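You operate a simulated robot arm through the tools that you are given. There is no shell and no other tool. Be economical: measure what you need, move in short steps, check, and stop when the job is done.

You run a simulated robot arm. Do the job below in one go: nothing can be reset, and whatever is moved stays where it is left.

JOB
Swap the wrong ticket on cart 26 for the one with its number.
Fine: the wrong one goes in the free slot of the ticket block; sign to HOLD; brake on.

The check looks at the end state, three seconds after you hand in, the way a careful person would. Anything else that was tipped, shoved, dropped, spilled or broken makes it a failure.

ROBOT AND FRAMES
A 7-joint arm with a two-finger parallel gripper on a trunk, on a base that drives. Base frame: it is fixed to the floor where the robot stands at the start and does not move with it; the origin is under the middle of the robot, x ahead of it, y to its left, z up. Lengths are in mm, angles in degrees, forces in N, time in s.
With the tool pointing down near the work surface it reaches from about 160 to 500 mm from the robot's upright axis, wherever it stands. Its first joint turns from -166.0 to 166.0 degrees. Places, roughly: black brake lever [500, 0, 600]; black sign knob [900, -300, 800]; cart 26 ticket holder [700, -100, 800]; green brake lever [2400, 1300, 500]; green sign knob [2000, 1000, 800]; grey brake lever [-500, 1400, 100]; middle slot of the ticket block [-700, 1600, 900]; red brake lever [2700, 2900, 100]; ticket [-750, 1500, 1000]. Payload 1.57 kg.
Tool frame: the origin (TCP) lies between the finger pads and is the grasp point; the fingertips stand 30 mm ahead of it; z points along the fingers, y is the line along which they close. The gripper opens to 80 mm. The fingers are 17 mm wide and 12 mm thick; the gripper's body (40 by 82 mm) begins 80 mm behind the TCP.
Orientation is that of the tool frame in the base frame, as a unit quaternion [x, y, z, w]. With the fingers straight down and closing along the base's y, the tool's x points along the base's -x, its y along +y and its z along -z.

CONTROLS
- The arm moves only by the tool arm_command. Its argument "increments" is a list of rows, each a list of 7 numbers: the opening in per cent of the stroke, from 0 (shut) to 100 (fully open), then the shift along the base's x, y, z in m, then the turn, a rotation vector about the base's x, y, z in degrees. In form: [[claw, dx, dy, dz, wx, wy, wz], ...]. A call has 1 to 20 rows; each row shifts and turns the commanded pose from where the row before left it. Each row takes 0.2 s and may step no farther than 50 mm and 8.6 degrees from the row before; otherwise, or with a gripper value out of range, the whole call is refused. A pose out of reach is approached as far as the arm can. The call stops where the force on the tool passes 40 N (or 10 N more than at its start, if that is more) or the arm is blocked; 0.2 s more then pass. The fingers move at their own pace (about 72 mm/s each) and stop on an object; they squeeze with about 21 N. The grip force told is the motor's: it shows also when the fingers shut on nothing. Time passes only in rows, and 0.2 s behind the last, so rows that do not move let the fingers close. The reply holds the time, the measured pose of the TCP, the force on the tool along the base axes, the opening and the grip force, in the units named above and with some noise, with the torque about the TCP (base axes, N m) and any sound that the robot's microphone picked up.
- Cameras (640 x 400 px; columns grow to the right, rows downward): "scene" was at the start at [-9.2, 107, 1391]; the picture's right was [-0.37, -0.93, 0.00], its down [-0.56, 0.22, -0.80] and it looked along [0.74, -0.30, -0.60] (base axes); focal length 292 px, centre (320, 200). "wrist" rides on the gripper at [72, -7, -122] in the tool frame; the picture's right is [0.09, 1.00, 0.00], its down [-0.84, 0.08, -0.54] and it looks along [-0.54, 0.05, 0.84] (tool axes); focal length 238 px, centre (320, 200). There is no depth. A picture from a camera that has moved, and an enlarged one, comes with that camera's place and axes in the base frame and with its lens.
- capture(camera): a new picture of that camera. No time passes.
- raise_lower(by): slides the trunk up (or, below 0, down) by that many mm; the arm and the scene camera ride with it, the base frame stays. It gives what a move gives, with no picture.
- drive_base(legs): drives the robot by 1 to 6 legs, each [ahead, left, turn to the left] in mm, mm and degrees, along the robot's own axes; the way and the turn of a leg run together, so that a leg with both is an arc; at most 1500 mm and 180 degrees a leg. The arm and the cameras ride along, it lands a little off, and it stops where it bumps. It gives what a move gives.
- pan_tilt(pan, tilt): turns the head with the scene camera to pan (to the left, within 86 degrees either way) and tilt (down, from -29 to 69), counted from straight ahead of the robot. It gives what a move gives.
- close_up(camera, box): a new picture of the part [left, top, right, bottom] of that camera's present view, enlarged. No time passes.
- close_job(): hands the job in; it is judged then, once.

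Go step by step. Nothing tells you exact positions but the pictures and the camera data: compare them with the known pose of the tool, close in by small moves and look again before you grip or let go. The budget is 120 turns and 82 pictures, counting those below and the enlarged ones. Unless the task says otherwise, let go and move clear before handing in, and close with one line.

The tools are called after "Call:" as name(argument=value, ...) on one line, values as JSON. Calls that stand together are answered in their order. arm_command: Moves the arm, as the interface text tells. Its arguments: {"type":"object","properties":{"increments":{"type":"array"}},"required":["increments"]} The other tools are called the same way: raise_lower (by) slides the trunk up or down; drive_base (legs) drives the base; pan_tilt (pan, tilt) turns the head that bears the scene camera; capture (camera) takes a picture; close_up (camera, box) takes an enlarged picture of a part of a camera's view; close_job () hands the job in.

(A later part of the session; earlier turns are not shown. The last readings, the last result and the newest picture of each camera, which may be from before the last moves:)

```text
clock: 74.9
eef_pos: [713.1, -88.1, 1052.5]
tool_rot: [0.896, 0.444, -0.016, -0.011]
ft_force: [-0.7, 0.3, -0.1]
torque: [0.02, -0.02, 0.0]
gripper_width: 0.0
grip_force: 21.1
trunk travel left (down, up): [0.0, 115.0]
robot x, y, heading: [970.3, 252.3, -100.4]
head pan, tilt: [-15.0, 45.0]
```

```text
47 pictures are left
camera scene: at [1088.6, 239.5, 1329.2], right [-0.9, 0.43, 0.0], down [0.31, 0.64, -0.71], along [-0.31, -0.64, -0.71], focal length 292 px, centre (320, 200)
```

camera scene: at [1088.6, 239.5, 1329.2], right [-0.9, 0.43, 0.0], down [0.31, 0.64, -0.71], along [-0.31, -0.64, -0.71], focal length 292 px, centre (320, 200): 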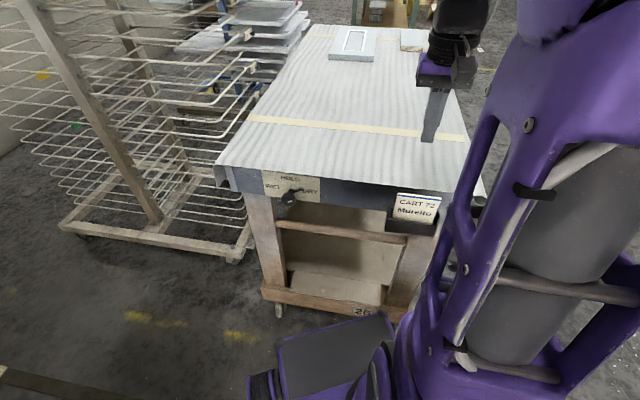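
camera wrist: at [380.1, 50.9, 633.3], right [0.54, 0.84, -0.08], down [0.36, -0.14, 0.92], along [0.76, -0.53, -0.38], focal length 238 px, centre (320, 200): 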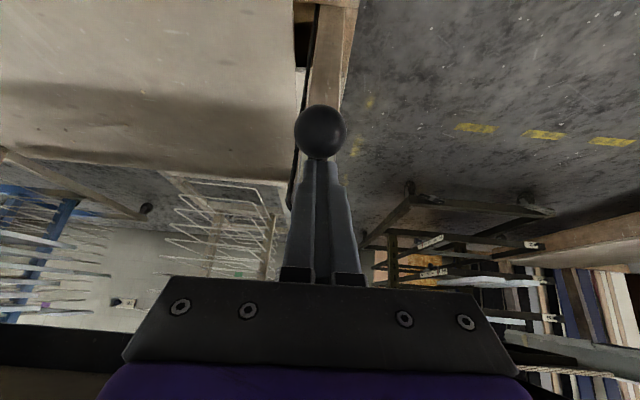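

Call:
close_up(camera="scene", box=[240, 150, 480, 260])

Call:
capture(camera="wrist")

```text
2.67 times, centred on (360, 205) of scene
camera zoom: at [1088.6, 239.5, 1329.2], right [-0.9, 0.43, 0.0], down [0.31, 0.64, -0.71], along [-0.31, -0.64, -0.71], focal length 779 px, centre (213, 187)
```

zoom: 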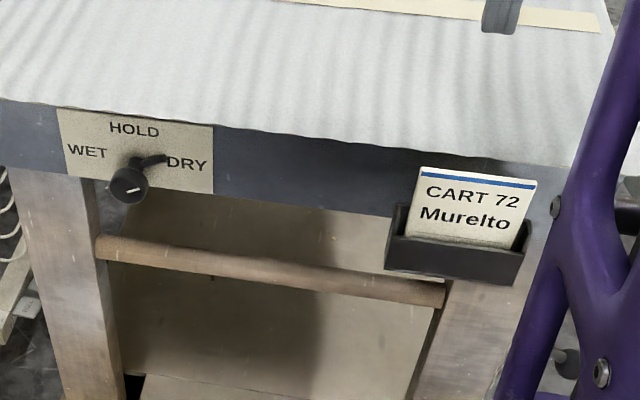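

```text
45 pictures are left
camera wrist: at [756.9, -27.9, 1173.2], right [0.85, -0.53, -0.03], down [-0.43, -0.71, 0.56], along [-0.32, -0.45, -0.83], focal length 238 px, centre (320, 200)
```

wrist: 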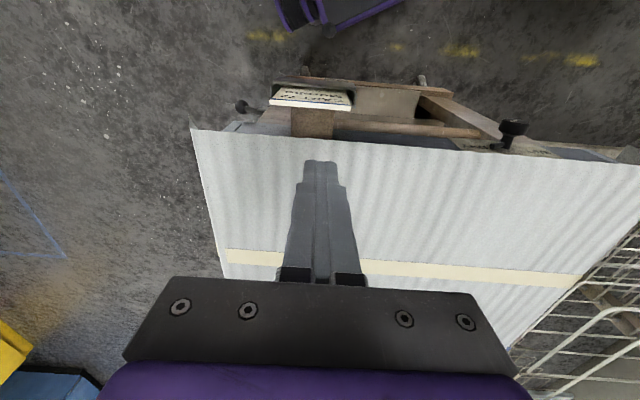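

The pointer is at DRY, and the 72 ticket sits in a tray holder near the right corner. I'll zoom with the wrist camera for the ticket's lean.

Call:
close_up(camera="wrist", box=[220, 50, 380, 150])

Call:
close_up(camera="scene", box=[270, 160, 340, 220])

Call:
close_up(camera="scene", box=[380, 180, 450, 250])

```text
4.00 times, centred on (300, 100) of wrist
camera zoom: at [756.9, -27.9, 1173.2], right [0.85, -0.53, -0.03], down [-0.43, -0.71, 0.56], along [-0.32, -0.45, -0.83], focal length 953 px, centre (400, 600)
```

zoom: 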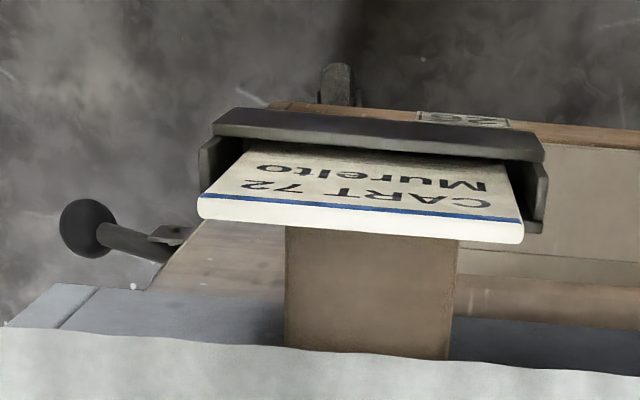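

```text
6.67 times, centred on (305, 190) of scene
camera zoom: at [1088.6, 239.5, 1329.2], right [-0.9, 0.43, 0.0], down [0.31, 0.64, -0.71], along [-0.31, -0.64, -0.71], focal length 1948 px, centre (420, 267)
```

zoom: 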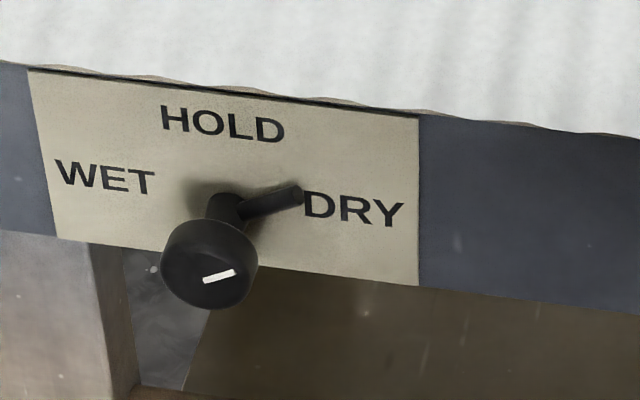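

```text
5.71 times, centred on (415, 215) of scene
camera zoom: at [1088.6, 239.5, 1329.2], right [-0.9, 0.43, 0.0], down [0.31, 0.64, -0.71], along [-0.31, -0.64, -0.71], focal length 1669 px, centre (-223, 114)
```

zoom: 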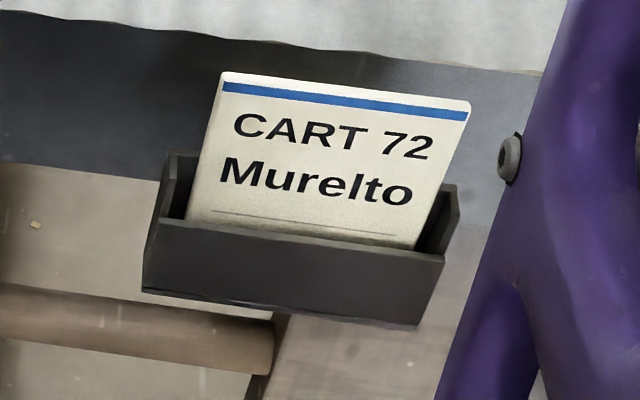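

The ticket stands upright with its top near z 903, centre (710, -65), edge direction about -36°. I'll rotate the tool so it closes across the ticket, part open, and hover above it.

Call:
arm_command(increments=[[40, 0, 0.002, 0, 0, 0, -8.08], [40, 0, 0.002, 0, 0, 0, -8.08], [40, 0, 0.002, 0, 0, 0, -8.08], [40, 0, 0.002, 0, 0, 0, -8.08], [40, 0, 0.002, 0, 0, 0, -8.08], [40, 0, 0.002, 0, 0, 0, -8.08], [40, 0, 0.002, 0, 0, 0, -8.08], [40, 0, 0.002, 0, 0, 0, -8.08], [40, 0, 0.002, 0, 0, 0, -8.08], [40, 0, 0.002, 0, 0, 0, -8.08], [40, 0, 0.002, 0, 0, 0, -8.08], [40, 0, 0, -0.04, 0, 0, 0], [40, 0, 0, -0.04, 0, 0, 0], [40, 0, 0, 0, 0, 0, 0]])

Call:
capture(camera="wrist")

Call:
close_up(camera="scene", box=[340, 110, 500, 260])

```text
clock: 77.9
eef_pos: [712.8, -66.9, 970.9]
tool_rot: [0.95, -0.312, -0.004, -0.019]
ft_force: [0.2, 0.2, -0.2]
torque: [0.01, 0.05, -0.01]
gripper_width: 32.0
grip_force: 0.1
trunk travel left (down, up): [0.0, 115.0]
robot x, y, heading: [971.4, 252.4, -100.6]
head pan, tilt: [-15.0, 45.0]
```

```text
41 pictures are left
camera wrist: at [775.3, -108.3, 1092.0], right [-0.52, -0.86, -0.03], down [-0.72, 0.41, 0.56], along [-0.46, 0.31, -0.83], focal length 238 px, centre (320, 200)
```

wrist: 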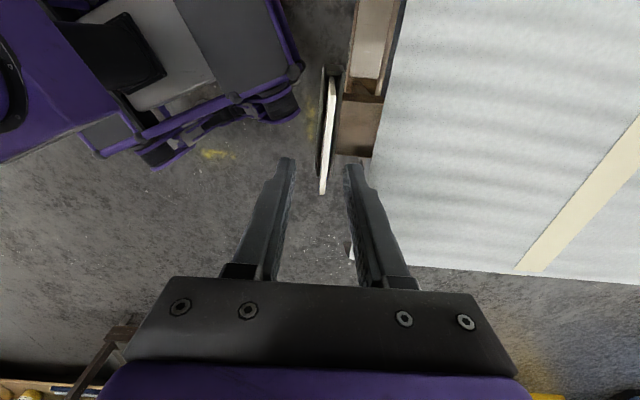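

```text
2.67 times, centred on (420, 185) of scene
camera zoom: at [1088.6, 239.4, 1329.2], right [-0.9, 0.43, 0.0], down [0.31, 0.64, -0.71], along [-0.31, -0.64, -0.71], focal length 779 px, centre (53, 240)
```

zoom: 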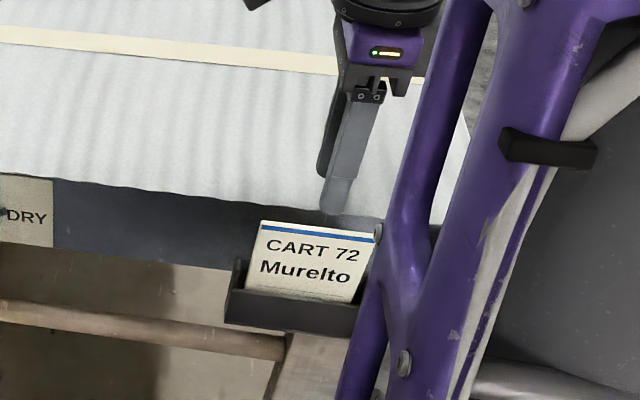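

The ticket is centred between the fingers, and the cloth edge is about 47 mm behind it. I'll correct a 2° tilt, then descend to grip height.

Call:
arm_command(increments=[[40, 0.001, -0.002, 0, -2.2, 0.2, 1], [40, 0, 0, -0.03, 0, 0, 0], [40, 0, 0, -0.03, 0, 0, 0], [40, 0, 0, -0.03, 0, 0, 0], [40, 0, 0, 0, 0, 0, 0]])

Call:
capture(camera="wrist")

```text
clock: 79.1
eef_pos: [715.1, -69.0, 881.4]
tool_rot: [0.953, -0.304, 0.0, 0.001]
ft_force: [-0.6, 0.7, -1.0]
torque: [0.03, -0.02, 0.0]
gripper_width: 32.1
grip_force: 0.2
trunk travel left (down, up): [0.0, 115.0]
robot x, y, heading: [972.5, 252.7, -100.4]
head pan, tilt: [-15.0, 45.0]
```

```text
39 pictures are left
camera wrist: at [777.8, -104.6, 1003.6], right [-0.5, -0.87, 0.0], down [-0.73, 0.42, 0.54], along [-0.47, 0.27, -0.84], focal length 238 px, centre (320, 200)
```

wrist: 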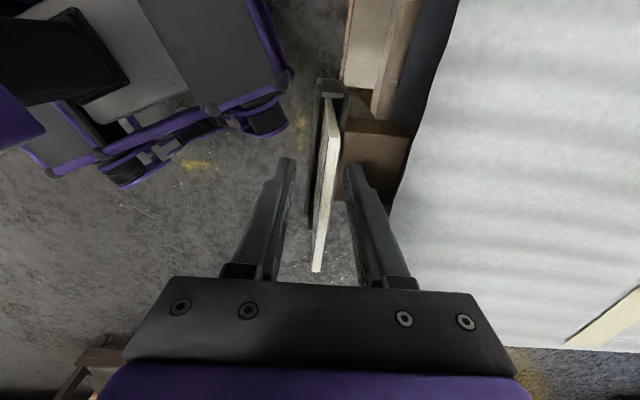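

The ticket stands between the fingers. I'll close and check the grip.

Call:
arm_command(increments=[[0, 0, 0, 0, 0, 0, 0], [0, 0, 0, 0, 0, 0, 0], [0, 0, 0, 0, 0, 0, 0]])

Call:
capture(camera="wrist")

```text
clock: 79.9
eef_pos: [715.1, -69.2, 883.5]
tool_rot: [0.953, -0.303, -0.001, -0.001]
ft_force: [0.0, -0.4, 0.3]
torque: [0.02, 0.0, -0.01]
gripper_width: 5.3
grip_force: 21.2
trunk travel left (down, up): [0.0, 115.0]
robot x, y, heading: [969.4, 251.3, -100.7]
head pan, tilt: [-15.0, 45.0]
```

```text
38 pictures are left
camera wrist: at [777.8, -104.6, 1004.0], right [-0.5, -0.87, 0.0], down [-0.73, 0.42, 0.54], along [-0.47, 0.27, -0.84], focal length 238 px, centre (320, 200)
```

wrist: 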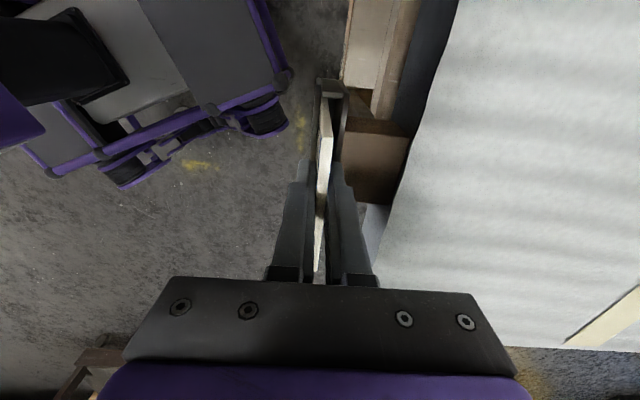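

I have it, 5.3 mm thick. I'll lift straight up out of the holder.

Call:
arm_command(increments=[[0, 0, 0, 0.02, 0, 0, 0], [0, 0, 0, 0.02, 0, 0, 0], [0, 0, 0, 0.03, 0, 0, 0], [0, 0, 0, 0.04, 0, 0, 0], [0, 0, 0, 0.04, 0, 0, 0], [0, 0, 0, 0.03, 0, 0, 0], [0, 0, 0, 0, 0, 0, 0]])

Call:
capture(camera="scene")

```text
clock: 81.5
eef_pos: [714.7, -68.5, 1062.7]
tool_rot: [0.953, -0.304, 0.0, -0.001]
ft_force: [-0.1, 0.0, -0.6]
torque: [-0.01, -0.02, -0.01]
gripper_width: 5.5
grip_force: 21.1
trunk travel left (down, up): [0.0, 115.0]
robot x, y, heading: [969.4, 255.2, -100.8]
head pan, tilt: [-15.0, 45.0]
```

```text
37 pictures are left
camera scene: at [1088.6, 239.5, 1329.2], right [-0.9, 0.43, 0.0], down [0.31, 0.64, -0.71], along [-0.31, -0.64, -0.71], focal length 292 px, centre (320, 200)
```

scene: 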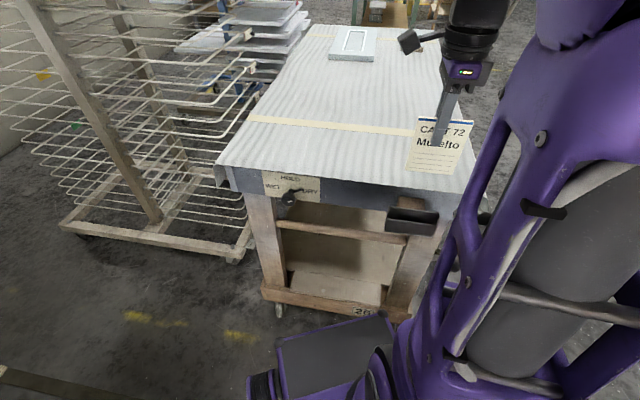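

The ticket came out cleanly. The base is long at the front but narrower at the sides, so at the block I'll stand with the table on my right. I'll drive to a viewing spot first.

Call:
drive_base(legs=[[-386, -587, 0], [-387, -587, 0], [0, 0, -21.3]])

Call:
pan_tilt(pan=-86, tilt=40)

Call:
capture(camera="scene")

```text
clock: 94.5
eef_pos: [-398.1, 1025.3, 1062.5]
tool_rot: [0.879, -0.477, 0.0, 0.0]
ft_force: [-0.5, 0.1, -0.1]
torque: [-0.02, 0.01, 0.02]
gripper_width: 5.4
grip_force: 21.4
trunk travel left (down, up): [0.0, 115.0]
robot x, y, heading: [-40.6, 1227.2, -122.5]
head pan, tilt: [-15.0, 45.0]
```

```text
clock: 95.9
eef_pos: [-397.9, 1023.4, 1062.4]
tool_rot: [0.879, -0.478, -0.001, 0.0]
ft_force: [0.3, 0.0, -0.4]
torque: [0.01, -0.01, 0.03]
gripper_width: 5.6
grip_force: 21.7
trunk travel left (down, up): [0.0, 115.0]
robot x, y, heading: [-43.5, 1228.4, -122.2]
head pan, tilt: [-85.9, 40.0]
```

```text
36 pictures are left
camera scene: at [48.4, 1269.1, 1336.5], right [0.47, 0.88, 0.0], down [0.57, -0.3, -0.77], along [-0.68, 0.36, -0.64], focal length 292 px, centre (320, 200)
```

scene: 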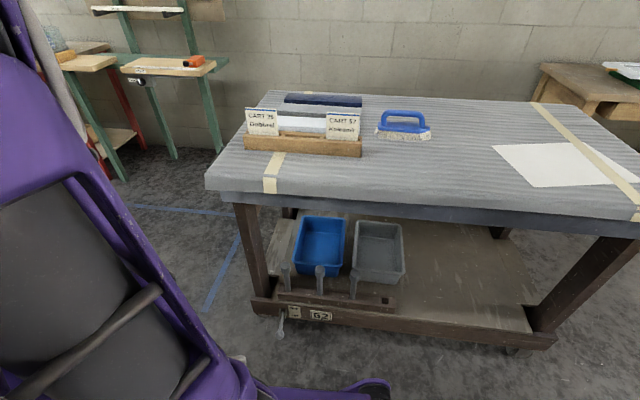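

Good view of the block. I'll zoom in to triangulate.

Call:
close_up(camera="scene", box=[230, 90, 390, 190])

```text
4.00 times, centred on (310, 140) of scene
camera zoom: at [48.4, 1269.1, 1336.5], right [0.47, 0.88, 0.0], down [0.57, -0.3, -0.77], along [-0.68, 0.36, -0.64], focal length 1169 px, centre (360, 440)
```

zoom: 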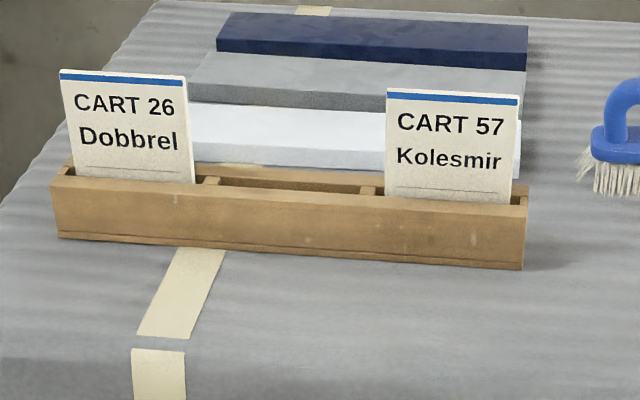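

Triangulated: ticket 26 top is about (-734, 1495, 1010), and the middle slot is at about (-666, 1589) with its top near 930. The block runs at about 54°. I'll swing the arm to the robot's right here in the open, then approach side-on.

Call:
arm_command(increments=[[0, -0.0202, 0.0397, 0.003, 0, 0, -6.2], [0, -0.0158, 0.0417, 0.003, 0, 0, -6.2], [0, -0.0112, 0.0431, 0.003, 0, 0, -6.2], [0, -0.0064, 0.0441, 0.003, 0, 0, -6.2], [0, -0.0016, 0.0445, 0.003, 0, 0, -6.2], [0, 0.0032, 0.0444, 0.003, 0, 0, -6.2], [0, 0.008, 0.0438, 0.003, 0, 0, -6.2], [0, 0.0127, 0.0427, 0.003, 0, 0, -6.2], [0, 0.0172, 0.0411, 0.003, 0, 0, -6.2], [0, 0.0215, 0.039, 0.003, 0, 0, -6.2], [0, 0, 0, 0, 0, 0, 0]])

Call:
raise_lower(by=50)

```text
clock: 98.3
eef_pos: [-391.8, 1449.4, 1091.1]
tool_rot: [-0.507, 0.862, 0.001, -0.001]
ft_force: [-0.5, -0.2, -0.4]
torque: [-0.02, 0.02, 0.02]
gripper_width: 5.2
grip_force: 21.1
trunk travel left (down, up): [0.0, 115.0]
robot x, y, heading: [-45.9, 1229.7, -122.4]
head pan, tilt: [-85.9, 40.0]
```

```text
clock: 99.2
eef_pos: [-391.4, 1449.1, 1141.1]
tool_rot: [-0.508, 0.861, 0.0, 0.0]
ft_force: [-0.2, 0.7, -0.7]
torque: [0.01, -0.01, 0.01]
gripper_width: 5.6
grip_force: 20.7
trunk travel left (down, up): [-50.0, 65.0]
robot x, y, heading: [-37.8, 1230.7, -122.5]
head pan, tilt: [-85.9, 40.0]
```

Clearance over the standing tickets is fine. I'll approach the table sideways.

Call:
drive_base(legs=[[0, 0, -3.7], [46, -254, 0]])

Call:
capture(camera="scene")

Call:
capture(camera="wrist")

```text
clock: 102.1
eef_pos: [-557.2, 1560.3, 1141.6]
tool_rot: [-0.478, 0.878, 0.0, 0.0]
ft_force: [-0.7, 0.1, -0.5]
torque: [0.01, 0.0, 0.02]
gripper_width: 5.3
grip_force: 20.5
trunk travel left (down, up): [-50.0, 65.0]
robot x, y, heading: [-219.0, 1315.6, -126.2]
head pan, tilt: [-85.9, 40.0]
stopped in leg 2: the robot was blocked; the commanded pose is now the measured one
```

```text
34 pictures are left
camera scene: at [-130.0, 1350.7, 1386.5], right [0.53, 0.85, 0.0], down [0.54, -0.34, -0.77], along [-0.65, 0.41, -0.64], focal length 292 px, centre (320, 200)
```

scene: 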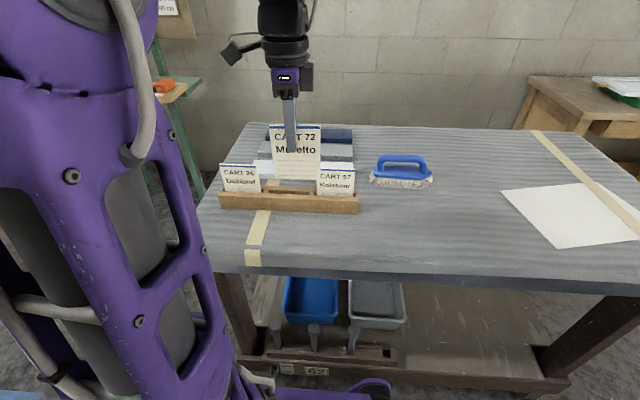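

```text
33 pictures are left
camera wrist: at [-589.5, 1496.6, 1264.3], right [-0.89, 0.46, 0.0], down [0.39, 0.74, 0.54], along [0.25, 0.48, -0.84], focal length 238 px, centre (320, 200)
```

wrist: 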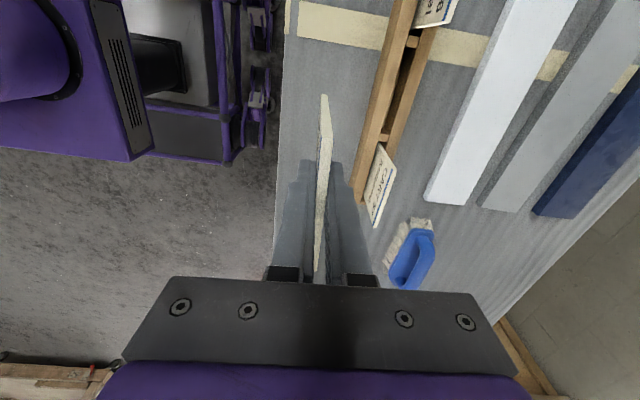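

Blocked again, 67 mm short. I'll look down to see what I touched.

Call:
pan_tilt(pan=-86, tilt=69)

Call:
capture(camera="scene")

```text
clock: 103.0
eef_pos: [-557.2, 1560.2, 1141.8]
tool_rot: [-0.478, 0.878, 0.001, 0.0]
ft_force: [0.0, 0.1, 0.1]
torque: [0.02, 0.0, 0.01]
gripper_width: 5.2
grip_force: 20.5
trunk travel left (down, up): [-50.0, 65.0]
robot x, y, heading: [-221.3, 1315.5, -126.5]
head pan, tilt: [-85.9, 68.8]
```

```text
32 pictures are left
camera scene: at [-105.3, 1335.2, 1350.4], right [0.53, 0.85, 0.0], down [0.79, -0.5, -0.36], along [-0.31, 0.19, -0.93], focal length 292 px, centre (320, 200)
```

scene: 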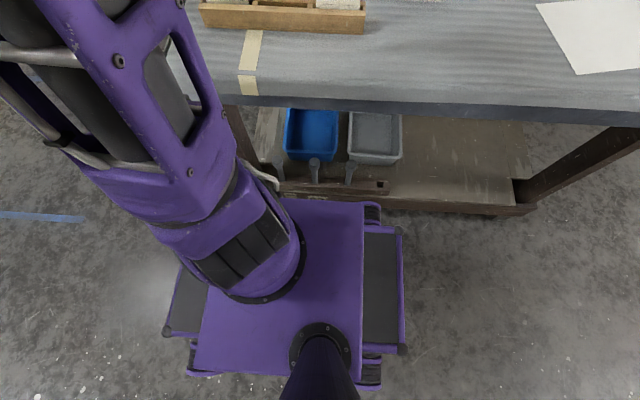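

My base side probably met the grey lever of cart 62. I'll back off and check that lever against the earlier picture.

Call:
drive_base(legs=[[0, 150, 0]])

Call:
pan_tilt(pan=-86, tilt=50)

Call:
close_up(camera="scene", box=[210, 180, 390, 320])

```text
clock: 105.1
eef_pos: [-436.6, 1471.8, 1142.6]
tool_rot: [-0.48, 0.877, 0.001, 0.0]
ft_force: [-0.1, 0.8, -1.0]
torque: [0.02, 0.0, -0.02]
gripper_width: 5.6
grip_force: 20.7
trunk travel left (down, up): [-50.0, 65.0]
robot x, y, heading: [-100.2, 1229.3, -126.0]
head pan, tilt: [-85.9, 68.8]
```

```text
clock: 105.9
eef_pos: [-437.0, 1471.7, 1141.9]
tool_rot: [-0.478, 0.878, 0.0, 0.0]
ft_force: [-0.7, -0.2, 0.1]
torque: [0.01, -0.01, -0.01]
gripper_width: 5.4
grip_force: 20.6
trunk travel left (down, up): [-50.0, 65.0]
robot x, y, heading: [-103.5, 1229.8, -126.1]
head pan, tilt: [-85.9, 50.0]
```

```text
2.86 times, centred on (300, 250) of scene
camera zoom: at [-3.2, 1258.9, 1372.3], right [0.53, 0.85, 0.0], down [0.65, -0.41, -0.64], along [-0.54, 0.34, -0.77], focal length 835 px, centre (377, 57)
```

zoom: 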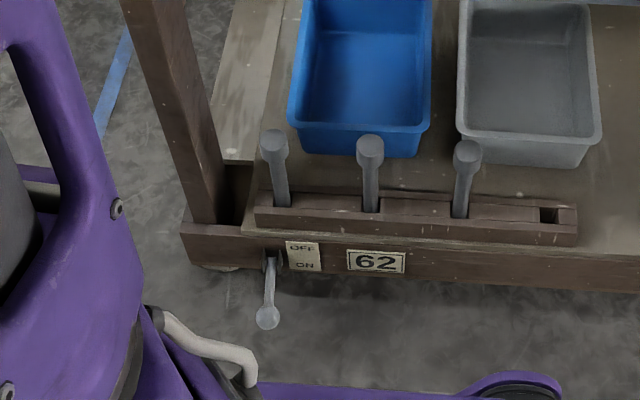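

The lever looks unchanged: same outward, slightly lowered angle. Its tip limits me to about 530 mm from the slot, so I'll test here whether the arm can hold a vertical tool at that reach.

Call:
arm_command(increments=[[0, -0.0323, 0.0236, 0, 0, 0, 0], [0, -0.0323, 0.0236, 0, 0, 0, 0], [0, -0.0323, 0.0236, 0, 0, 0, 0], [0, 0, 0, 0, 0, 0, 0]])

Call:
arm_command(increments=[[0, 0, 0, -0.03, 0, 0, 0], [0, 0, 0, -0.03, 0, 0, 0], [0, 0, 0, 0, 0, 0, 0]])

```text
clock: 106.9
eef_pos: [-535.0, 1543.4, 1140.6]
tool_rot: [-0.479, 0.878, 0.0, 0.0]
ft_force: [-0.3, 0.2, 0.0]
torque: [0.0, -0.02, 0.0]
gripper_width: 5.5
grip_force: 21.2
trunk travel left (down, up): [-50.0, 65.0]
robot x, y, heading: [-101.8, 1229.4, -125.8]
head pan, tilt: [-85.9, 50.0]
```

```text
clock: 107.7
eef_pos: [-535.1, 1541.9, 1083.2]
tool_rot: [-0.479, 0.878, 0.001, 0.0]
ft_force: [-0.3, 1.4, -0.1]
torque: [-0.03, -0.02, 0.02]
gripper_width: 5.5
grip_force: 21.1
trunk travel left (down, up): [-50.0, 65.0]
robot x, y, heading: [-107.7, 1227.6, -126.1]
head pan, tilt: [-85.9, 50.0]
```

535 mm works with the tool vertical. I'll check a slightly lower height here over the clear table edge.

Call:
arm_command(increments=[[0, 0, 0, -0.03, 0, 0, 0], [0, 0, 0, -0.025, 0, 0, 0], [0, 0, 0, 0, 0, 0, 0]])

Call:
close_up(camera="scene", box=[200, 0, 400, 150])

```text
clock: 108.5
eef_pos: [-534.4, 1542.2, 1027.5]
tool_rot: [-0.479, 0.878, 0.0, 0.0]
ft_force: [-0.1, 0.1, -0.9]
torque: [-0.01, 0.01, -0.04]
gripper_width: 5.2
grip_force: 20.9
trunk travel left (down, up): [-50.0, 65.0]
robot x, y, heading: [-106.3, 1230.3, -125.9]
head pan, tilt: [-85.9, 50.0]
```

```text
2.67 times, centred on (300, 75) of scene
camera zoom: at [-3.3, 1258.9, 1372.3], right [0.53, 0.85, 0.0], down [0.65, -0.41, -0.64], along [-0.54, 0.34, -0.77], focal length 779 px, centre (373, 533)
```

zoom: 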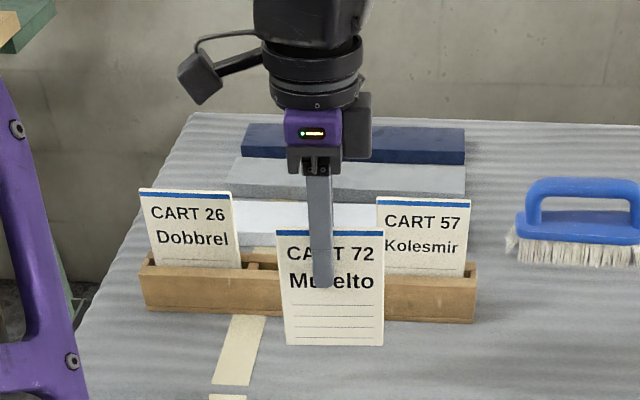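

The reach is fine. Ticket 72 is about 112 mm tall. I'll raise it, sidle in while staying clear of the lever, and look at the slot from above.

Call:
arm_command(increments=[[0, 0, 0, 0.04, 0, 0, 0], [0, 0, 0, 0.04, 0, 0, 0], [0, 0, 0, 0.033, 0, 0, 0], [0, 0, 0, 0, 0, 0, 0]])

Call:
drive_base(legs=[[40, -128, 0]])

Call:
capture(camera="wrist")

Call:
pan_tilt(pan=-86, tilt=45)

Call:
close_up(camera="scene", box=[210, 60, 370, 200])

```text
clock: 109.5
eef_pos: [-534.5, 1541.2, 1139.7]
tool_rot: [-0.479, 0.878, 0.001, 0.0]
ft_force: [0.0, -0.6, -0.4]
torque: [0.02, 0.01, 0.02]
gripper_width: 5.6
grip_force: 21.5
trunk travel left (down, up): [-50.0, 65.0]
robot x, y, heading: [-103.3, 1228.9, -126.0]
head pan, tilt: [-85.9, 50.0]
```

```text
clock: 111.4
eef_pos: [-663.2, 1584.4, 1138.9]
tool_rot: [-0.48, 0.877, 0.001, 0.0]
ft_force: [0.1, -0.2, -0.6]
torque: [0.05, -0.03, -0.01]
gripper_width: 5.4
grip_force: 21.0
trunk travel left (down, up): [-50.0, 65.0]
robot x, y, heading: [-232.8, 1270.5, -126.1]
head pan, tilt: [-85.9, 50.0]
```

```text
29 pictures are left
camera wrist: at [-694.3, 1520.9, 1261.5], right [-0.89, 0.46, 0.0], down [0.39, 0.75, 0.54], along [0.25, 0.48, -0.84], focal length 238 px, centre (320, 200)
```

wrist: 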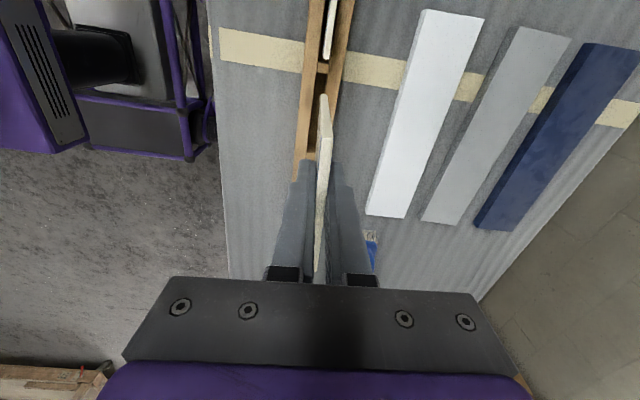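

```text
clock: 112.1
eef_pos: [-662.5, 1584.0, 1138.6]
tool_rot: [-0.48, 0.877, 0.001, 0.0]
ft_force: [0.1, 0.9, 0.3]
torque: [0.01, -0.01, 0.02]
gripper_width: 5.5
grip_force: 20.8
trunk travel left (down, up): [-50.0, 65.0]
robot x, y, heading: [-230.4, 1270.7, -125.9]
head pan, tilt: [-85.9, 45.0]
```

```text
2.86 times, centred on (290, 130) of scene
camera zoom: at [-134.0, 1304.5, 1379.2], right [0.53, 0.85, 0.0], down [0.6, -0.37, -0.71], along [-0.6, 0.37, -0.71], focal length 835 px, centre (406, 400)
```

zoom: 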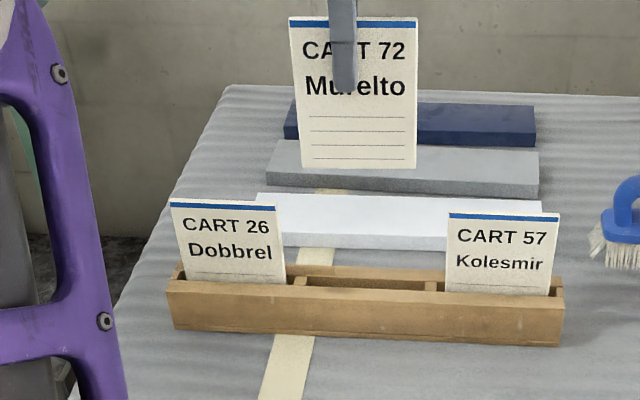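

I'll zoom the wrist view on the slot for exact alignment.

Call:
close_up(camera="wrist", box=[270, 0, 390, 170])

```text
2.35 times, centred on (330, 85) of wrist
camera zoom: at [-694.4, 1520.9, 1261.5], right [-0.89, 0.46, 0.0], down [0.39, 0.75, 0.54], along [0.25, 0.48, -0.84], focal length 561 px, centre (296, 471)
```

zoom: 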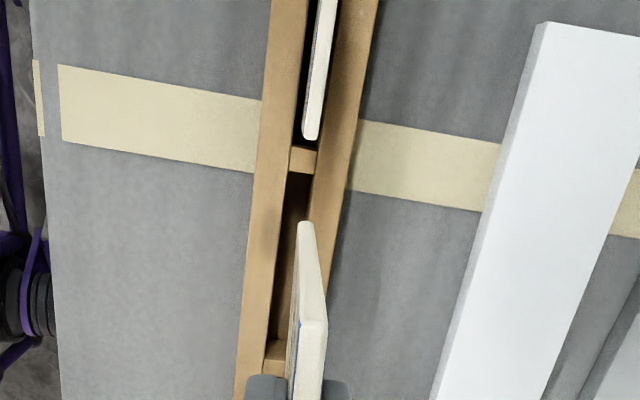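

The slot centre is about (-656, 1584) at 53.5°, about 91 mm long for an 87 mm ticket. I'll correct yaw by -3.9°, shift a few mm, and lower to just above the slot.

Call:
arm_command(increments=[[0, 0.0052, -0.0014, 0, 0, 0, -3.9], [0, 0, 0, -0.03, 0, 0, 0], [0, 0, 0, -0.03, 0, 0, 0], [0, 0, 0, -0.025, 0, 0, 0], [0, 0, 0, 0, 0, 0, 0]])

Call:
close_up(camera="scene", box=[230, 80, 350, 190])

Call:
close_up(camera="wrist", box=[270, 60, 370, 200])

```text
clock: 113.3
eef_pos: [-656.6, 1583.1, 1054.1]
tool_rot: [-0.449, 0.893, -0.001, -0.001]
ft_force: [0.4, -0.3, -0.1]
torque: [0.02, -0.03, 0.01]
gripper_width: 5.5
grip_force: 20.6
trunk travel left (down, up): [-50.0, 65.0]
robot x, y, heading: [-229.7, 1272.9, -126.0]
head pan, tilt: [-85.9, 45.0]
```

```text
3.64 times, centred on (290, 135) of scene
camera zoom: at [-134.0, 1304.6, 1379.2], right [0.53, 0.85, 0.0], down [0.6, -0.37, -0.71], along [-0.6, 0.37, -0.71], focal length 1062 px, centre (429, 436)
```

zoom: 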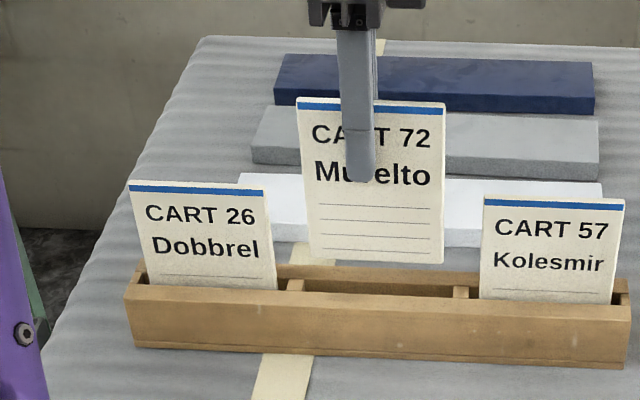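

```text
2.86 times, centred on (320, 130) of wrist
camera zoom: at [-693.7, 1522.0, 1176.1], right [-0.85, 0.52, 0.0], down [0.44, 0.72, 0.54], along [0.28, 0.46, -0.84], focal length 681 px, centre (320, 400)
```

zoom: 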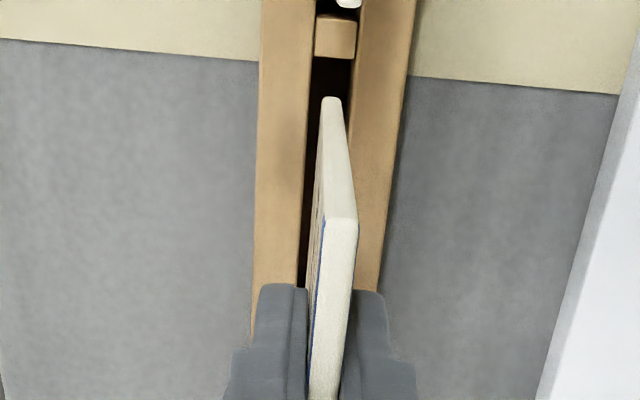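

Both views show the ticket centred over the slot. I'll lower it slowly into the slot.

Call:
arm_command(increments=[[0, 0, 0, -0.015, 0, 0, 0], [0, 0, 0, -0.012, 0, 0, 0], [0, 0, 0, -0.01, 0, 0, 0], [0, 0, 0, -0.008, 0, 0, 0], [0, 0, 0, 0, 0, 0, 0]])

Call:
close_up(camera="scene", box=[230, 80, 350, 190])

```text
clock: 114.5
eef_pos: [-656.2, 1583.0, 1008.9]
tool_rot: [-0.449, 0.894, 0.002, -0.001]
ft_force: [0.1, -0.1, 0.3]
torque: [0.01, -0.02, 0.01]
gripper_width: 5.3
grip_force: 20.9
trunk travel left (down, up): [-50.0, 65.0]
robot x, y, heading: [-231.7, 1273.3, -126.1]
head pan, tilt: [-85.9, 45.0]
```

```text
3.64 times, centred on (290, 135) of scene
camera zoom: at [-134.0, 1304.5, 1379.2], right [0.53, 0.85, 0.0], down [0.6, -0.37, -0.71], along [-0.6, 0.37, -0.71], focal length 1062 px, centre (429, 436)
```

zoom: 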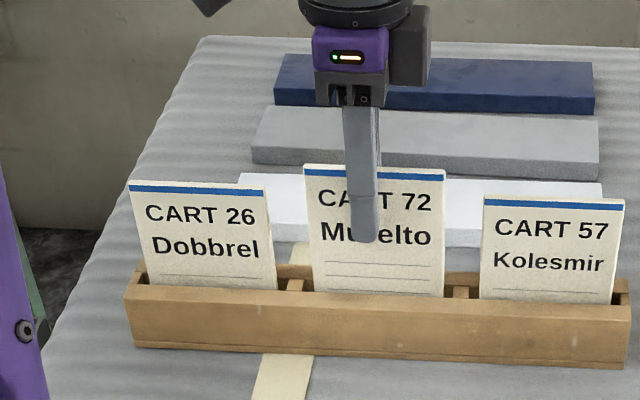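

It's in the slot, and its top is still about 15 mm above its neighbours. I'll lower until it touches bottom.

Call:
arm_command(increments=[[0, 0, 0, -0.006, 0, 0, 0], [0, 0, 0, -0.005, 0, 0, 0], [0, 0, 0, -0.004, 0, 0, 0], [0, 0, 0, 0, 0, 0, 0]])

```text
clock: 115.5
eef_pos: [-655.6, 1582.8, 993.6]
tool_rot: [-0.45, 0.893, 0.001, 0.0]
ft_force: [0.4, 0.4, -0.1]
torque: [-0.05, -0.03, 0.01]
gripper_width: 5.4
grip_force: 20.7
trunk travel left (down, up): [-50.0, 65.0]
robot x, y, heading: [-229.3, 1273.8, -125.9]
head pan, tilt: [-85.9, 45.0]
```

Call:
arm_command(increments=[[0, 0, 0, -0.003, 0, 0, 0], [0, 0, 0, -0.003, 0, 0, 0], [0, 0, 0, 0, 0, 0, 0]])

Call:
close_up(camera="scene", box=[230, 80, 350, 190])

```text
clock: 116.3
eef_pos: [-657.5, 1582.7, 990.9]
tool_rot: [-0.449, 0.893, 0.003, -0.001]
ft_force: [-0.4, -0.3, 22.0]
torque: [0.01, 0.0, 0.01]
gripper_width: 5.9
grip_force: 20.9
trunk travel left (down, up): [-50.0, 65.0]
robot x, y, heading: [-233.2, 1269.7, -126.2]
head pan, tilt: [-85.9, 45.0]
```

```text
3.64 times, centred on (290, 135) of scene
camera zoom: at [-132.9, 1303.7, 1379.4], right [0.53, 0.85, 0.0], down [0.6, -0.37, -0.71], along [-0.6, 0.37, -0.71], focal length 1062 px, centre (429, 436)
```

zoom: 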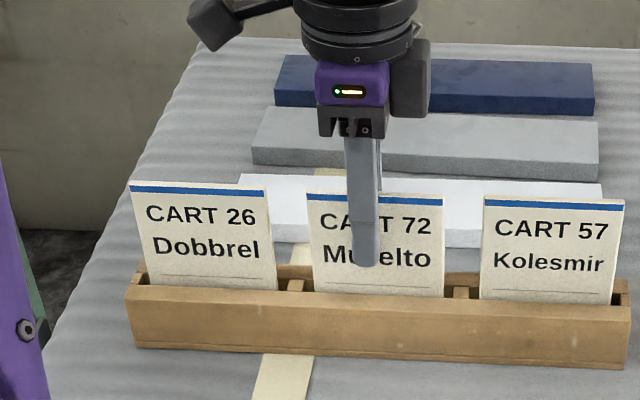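

It's bottomed and level with its neighbours. I'll release, rise, and shift over ticket 26 about 114 mm along the block.

Call:
arm_command(increments=[[0, 0, 0, 0.003, 0, 0, 0], [40, 0, 0, 0, 0, 0, 0], [40, 0, 0, 0, 0, 0, 0], [40, 0, 0, 0, 0, 0, 0], [40, 0, 0, 0.03, 0, 0, 0], [40, 0, 0, 0.04, 0, 0, 0], [40, 0, 0, 0.03, 0, 0, 0], [40, -0.0227, -0.0307, 0, 0, 0, 0], [40, -0.0227, -0.0307, 0, 0, 0, 0], [40, -0.0227, -0.0307, 0, 0, 0, 0], [40, 0, 0, 0, 0, 0, 0]])

Call:
capture(camera="wrist")

Call:
close_up(camera="scene", box=[210, 60, 350, 190])

```text
clock: 118.7
eef_pos: [-725.5, 1491.1, 1091.7]
tool_rot: [-0.45, 0.893, 0.0, 0.0]
ft_force: [-0.3, -0.1, -0.1]
torque: [-0.03, 0.02, 0.01]
gripper_width: 31.9
grip_force: 0.1
trunk travel left (down, up): [-50.0, 65.0]
robot x, y, heading: [-231.1, 1271.4, -125.9]
head pan, tilt: [-85.9, 45.0]
```

```text
22 pictures are left
camera wrist: at [-761.8, 1430.0, 1214.2], right [-0.85, 0.52, 0.0], down [0.44, 0.72, 0.54], along [0.28, 0.46, -0.84], focal length 238 px, centre (320, 200)
```

wrist: 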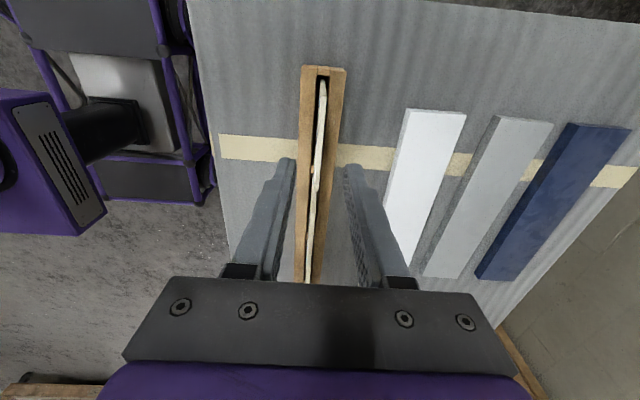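

```text
3.08 times, centred on (280, 125) of scene
camera zoom: at [-134.0, 1304.4, 1379.2], right [0.53, 0.85, 0.0], down [0.6, -0.37, -0.71], along [-0.6, 0.37, -0.71], focal length 899 px, centre (443, 431)
```

zoom: 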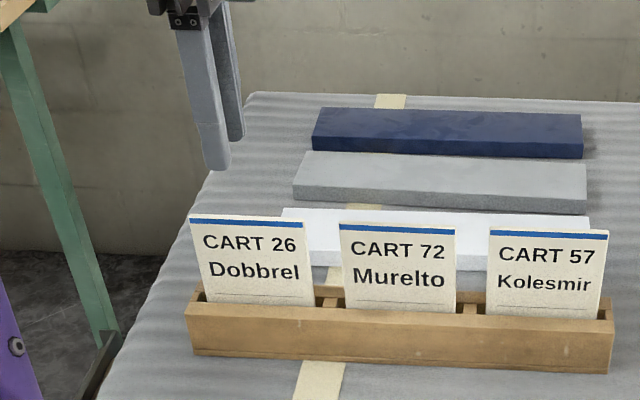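

Ticket 72 stands properly, and ticket 26 lies centred between the open fingers. I'll descend to the same grip height and close.

Call:
arm_command(increments=[[40, 0.002, -0.001, -0.03, 0, 0, 0], [40, 0, 0, -0.03, 0, 0, 0], [40, 0, 0, -0.025, 0, 0, 0], [40, 0, 0, -0.0145, 0, 0, 0], [40, 0, 0, 0, 0, 0, 0], [0, 0, 0, 0, 0, 0, 0], [0, 0, 0, 0, 0, 0, 0], [0, 0, 0, 0, 0, 0, 0]])

Call:
close_up(camera="scene", box=[210, 60, 350, 190])

```text
clock: 120.5
eef_pos: [-723.4, 1491.4, 992.0]
tool_rot: [-0.45, 0.893, 0.001, 0.0]
ft_force: [-1.1, 0.1, -0.9]
torque: [-0.05, 0.0, 0.01]
gripper_width: 5.8
grip_force: 21.0
trunk travel left (down, up): [-50.0, 65.0]
robot x, y, heading: [-229.9, 1272.8, -126.2]
head pan, tilt: [-85.9, 45.0]
```

```text
3.08 times, centred on (280, 125) of scene
camera zoom: at [-134.0, 1304.5, 1379.2], right [0.53, 0.85, 0.0], down [0.6, -0.37, -0.71], along [-0.6, 0.37, -0.71], focal length 899 px, centre (443, 431)
```

zoom: 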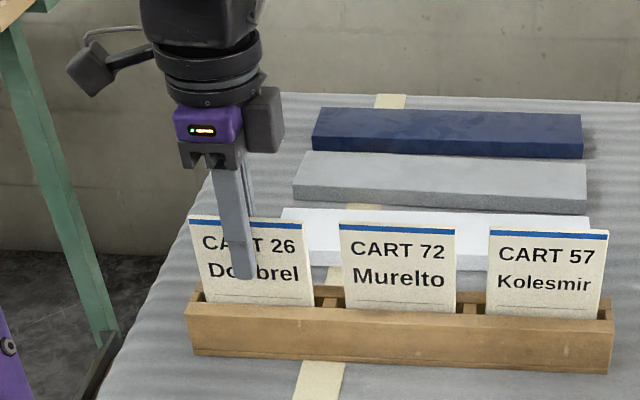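

Grip matches the earlier one, offset included. I'll lift it clear and back away from the table.

Call:
arm_command(increments=[[0, 0, 0, 0.015, 0, 0, 0], [0, 0, 0, 0.02, 0, 0, 0], [0, 0, 0, 0.03, 0, 0, 0], [0, 0, 0, 0.04, 0, 0, 0], [0, 0, 0, 0.04, 0, 0, 0], [0, 0, 0, 0.01, 0, 0, 0], [0, 0, 0, 0, 0, 0, 0]])

Call:
drive_base(legs=[[0, 350, 0]])

Call:
capture(camera="scene")

```text
clock: 122.1
eef_pos: [-724.0, 1490.1, 1147.1]
tool_rot: [-0.449, 0.894, 0.0, -0.001]
ft_force: [-0.1, 1.0, 0.0]
torque: [0.0, 0.02, -0.01]
gripper_width: 5.4
grip_force: 21.2
trunk travel left (down, up): [-50.0, 65.0]
robot x, y, heading: [-229.6, 1278.1, -126.1]
head pan, tilt: [-85.9, 45.0]
```

```text
clock: 126.0
eef_pos: [-441.5, 1284.5, 1147.3]
tool_rot: [-0.448, 0.894, -0.001, 0.0]
ft_force: [0.2, 0.1, -0.3]
torque: [0.02, 0.0, -0.02]
gripper_width: 5.4
grip_force: 20.4
trunk travel left (down, up): [-50.0, 65.0]
robot x, y, heading: [51.6, 1065.9, -126.2]
head pan, tilt: [-85.9, 45.0]
```

```text
19 pictures are left
camera scene: at [147.9, 1099.0, 1379.2], right [0.53, 0.85, 0.0], down [0.6, -0.38, -0.71], along [-0.6, 0.38, -0.71], focal length 292 px, centre (320, 200)
```

scene: 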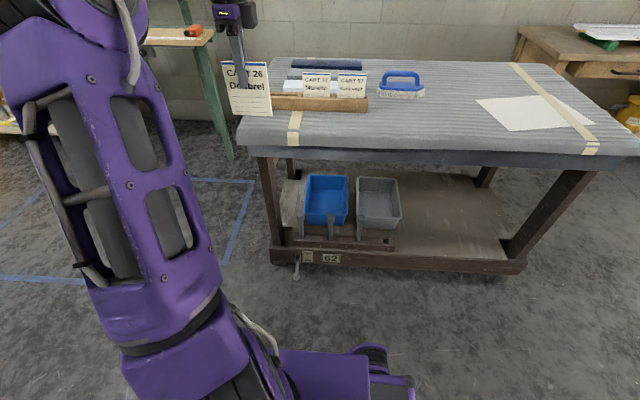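

All good, and lever 62 is unchanged. I'll pull the arm in slightly, turn, and drive to cart 26 with its ticket end on my right, so the ticket arrives over the holder already oriented.

Call:
arm_command(increments=[[0, 0.041, -0.018, 0, 0, 0, 0], [0, 0.041, -0.018, 0, 0, 0, 0], [0, 0, 0, 0, 0, 0, 0]])

Call:
drive_base(legs=[[0, 0, 91.4], [1090, -100, 0]])

Call:
capture(camera="scene")

```text
clock: 126.8
eef_pos: [-358.1, 1247.9, 1148.1]
tool_rot: [-0.448, 0.894, 0.001, 0.0]
ft_force: [-0.2, 0.1, -0.1]
torque: [-0.01, 0.02, -0.02]
gripper_width: 5.2
grip_force: 21.0
trunk travel left (down, up): [-50.0, 65.0]
robot x, y, heading: [53.7, 1066.6, -126.2]
head pan, tilt: [-85.9, 45.0]
```

```text
clock: 136.4
eef_pos: [728.0, -35.1, 1147.2]
tool_rot: [0.955, -0.295, 0.0, 0.001]
ft_force: [0.5, -0.2, -1.4]
torque: [-0.02, -0.04, 0.03]
gripper_width: 5.7
grip_force: 20.6
trunk travel left (down, up): [-50.0, 65.0]
robot x, y, heading: [891.7, 383.2, -33.7]
head pan, tilt: [-85.9, 45.0]
```

```text
18 pictures are left
camera scene: at [854.9, 476.6, 1379.2], right [-0.87, 0.49, 0.0], down [0.35, 0.61, -0.71], along [-0.35, -0.61, -0.71], focal length 292 px, centre (320, 200)
```

scene: 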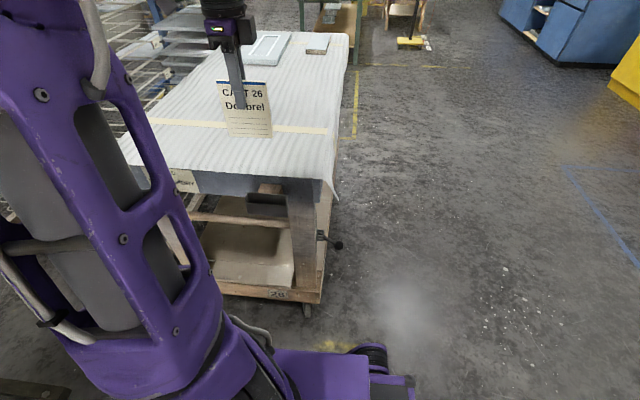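

I'm beside the holder, about 37 mm off the known release point (715, -69). I'll shift there, lower partway and check.

Call:
arm_command(increments=[[0, -0.0065, -0.017, 0, 0, 0, -1.1], [0, -0.0065, -0.017, 0, 0, 0, 0], [0, 0, 0, -0.04, 0, 0, 0], [0, 0, 0, -0.04, 0, 0, 0], [0, 0, 0, -0.04, 0, 0, 0], [0, 0, 0, -0.04, 0, 0, 0], [0, 0, 0, 0, 0, 0, 0]])

Call:
close_up(camera="wrist", box=[260, 20, 400, 200])

Call:
close_up(camera="scene", box=[200, 100, 340, 240])

```text
clock: 138.0
eef_pos: [715.0, -69.6, 987.2]
tool_rot: [0.953, -0.303, 0.0, 0.001]
ft_force: [0.0, 0.1, -0.9]
torque: [0.01, -0.01, 0.01]
gripper_width: 5.5
grip_force: 20.6
trunk travel left (down, up): [-50.0, 65.0]
robot x, y, heading: [893.0, 380.6, -33.5]
head pan, tilt: [-85.9, 45.0]
```

```text
2.22 times, centred on (330, 110) of wrist
camera zoom: at [778.7, -105.3, 1109.2], right [-0.5, -0.87, 0.0], down [-0.73, 0.42, 0.54], along [-0.47, 0.27, -0.84], focal length 530 px, centre (298, 400)
```

zoom: 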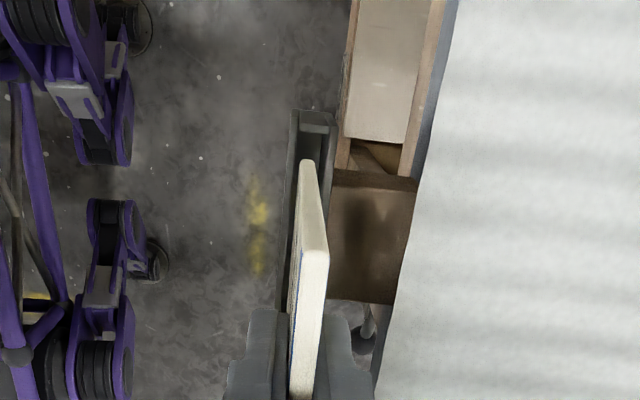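

```text
2.86 times, centred on (270, 170) of scene
camera zoom: at [854.9, 476.5, 1379.3], right [-0.87, 0.49, 0.0], down [0.35, 0.61, -0.71], along [-0.35, -0.61, -0.71], focal length 835 px, centre (463, 286)
```

zoom: 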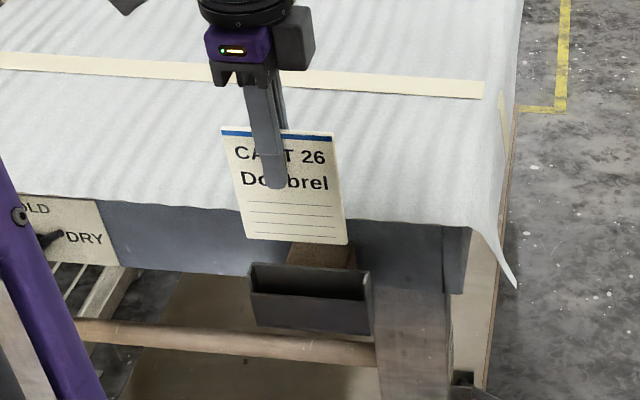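

Alignment with the tray is good within a few mm. I'll nudge 3 mm inward and lower slowly.

Call:
arm_command(increments=[[0, -0.0017, -0.0025, -0.02, 0, 0, 0], [0, 0, 0, -0.02, 0, 0, 0], [0, 0, 0, -0.015, 0, 0, 0], [0, 0, 0, -0.015, 0, 0, 0], [0, 0, 0, -0.01, 0, 0, 0], [0, 0, 0, 0, 0, 0, 0]])

Call:
close_up(camera="wrist", box=[260, 20, 400, 200])

```text
clock: 139.4
eef_pos: [712.6, -71.8, 906.7]
tool_rot: [0.953, -0.304, -0.001, -0.001]
ft_force: [-0.1, 0.0, 0.4]
torque: [-0.02, -0.01, -0.01]
gripper_width: 5.4
grip_force: 20.8
trunk travel left (down, up): [-50.0, 65.0]
robot x, y, heading: [893.0, 382.8, -33.8]
head pan, tilt: [-85.9, 45.0]
```

```text
2.22 times, centred on (330, 110) of wrist
camera zoom: at [776.8, -107.7, 1028.8], right [-0.5, -0.87, 0.0], down [-0.73, 0.42, 0.54], along [-0.47, 0.27, -0.84], focal length 530 px, centre (298, 400)
```

zoom: 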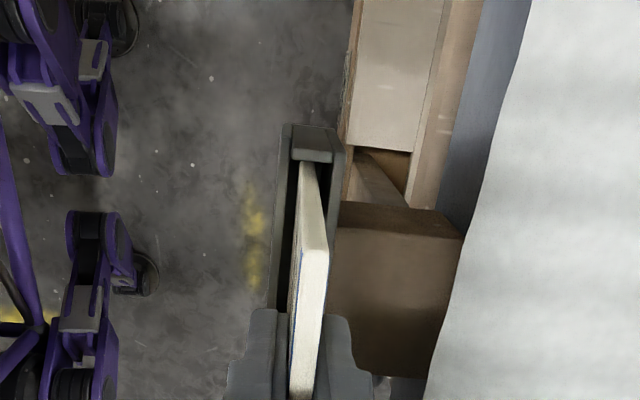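

It's entering the tray cleanly. I'll lower until it seats.

Call:
arm_command(increments=[[0, 0, 0, -0.008, 0, 0, 0], [0, 0, 0, -0.008, 0, 0, 0], [0, 0, 0, -0.004, 0, 0, 0], [0, 0, 0, -0.003, 0, 0, 0], [0, 0, 0, 0, 0, 0, 0]])

Call:
close_up(camera="scene", box=[200, 100, 340, 240])

```text
clock: 140.6
eef_pos: [713.3, -72.0, 884.1]
tool_rot: [0.953, -0.304, 0.0, 0.001]
ft_force: [-0.4, 0.0, -0.5]
torque: [0.0, 0.0, -0.02]
gripper_width: 5.1
grip_force: 20.9
trunk travel left (down, up): [-50.0, 65.0]
robot x, y, heading: [890.1, 378.7, -33.9]
head pan, tilt: [-85.9, 45.0]
```

```text
2.86 times, centred on (270, 170) of scene
camera zoom: at [854.9, 476.6, 1379.2], right [-0.87, 0.49, 0.0], down [0.35, 0.61, -0.71], along [-0.35, -0.61, -0.71], focal length 835 px, centre (463, 286)
```

zoom: 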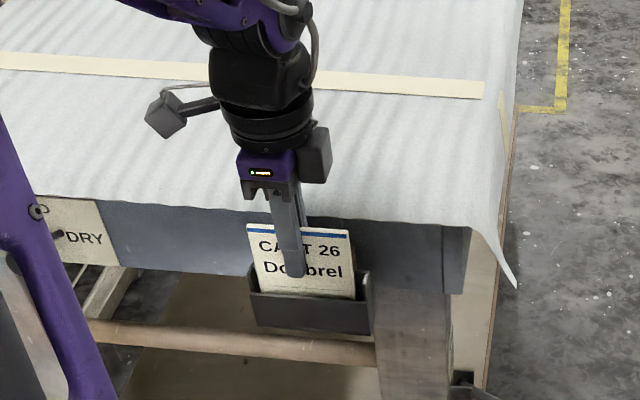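

Almost seated. A few more millimetres, then I'll release when it touches.

Call:
arm_command(increments=[[0, 0, 0, -0.002, 0, 0, 0], [0, 0, 0, -0.002, 0, 0, 0], [0, 0, 0, -0.001, 0, 0, 0], [0, 0, 0, 0, 0, 0, 0]])

```text
clock: 141.6
eef_pos: [711.6, -71.2, 880.8]
tool_rot: [0.953, -0.304, 0.0, 0.003]
ft_force: [0.4, 0.4, 15.6]
torque: [0.15, 0.15, -0.02]
gripper_width: 5.5
grip_force: 20.7
trunk travel left (down, up): [-50.0, 65.0]
robot x, y, heading: [890.8, 382.7, -33.6]
head pan, tilt: [-85.9, 45.0]
```

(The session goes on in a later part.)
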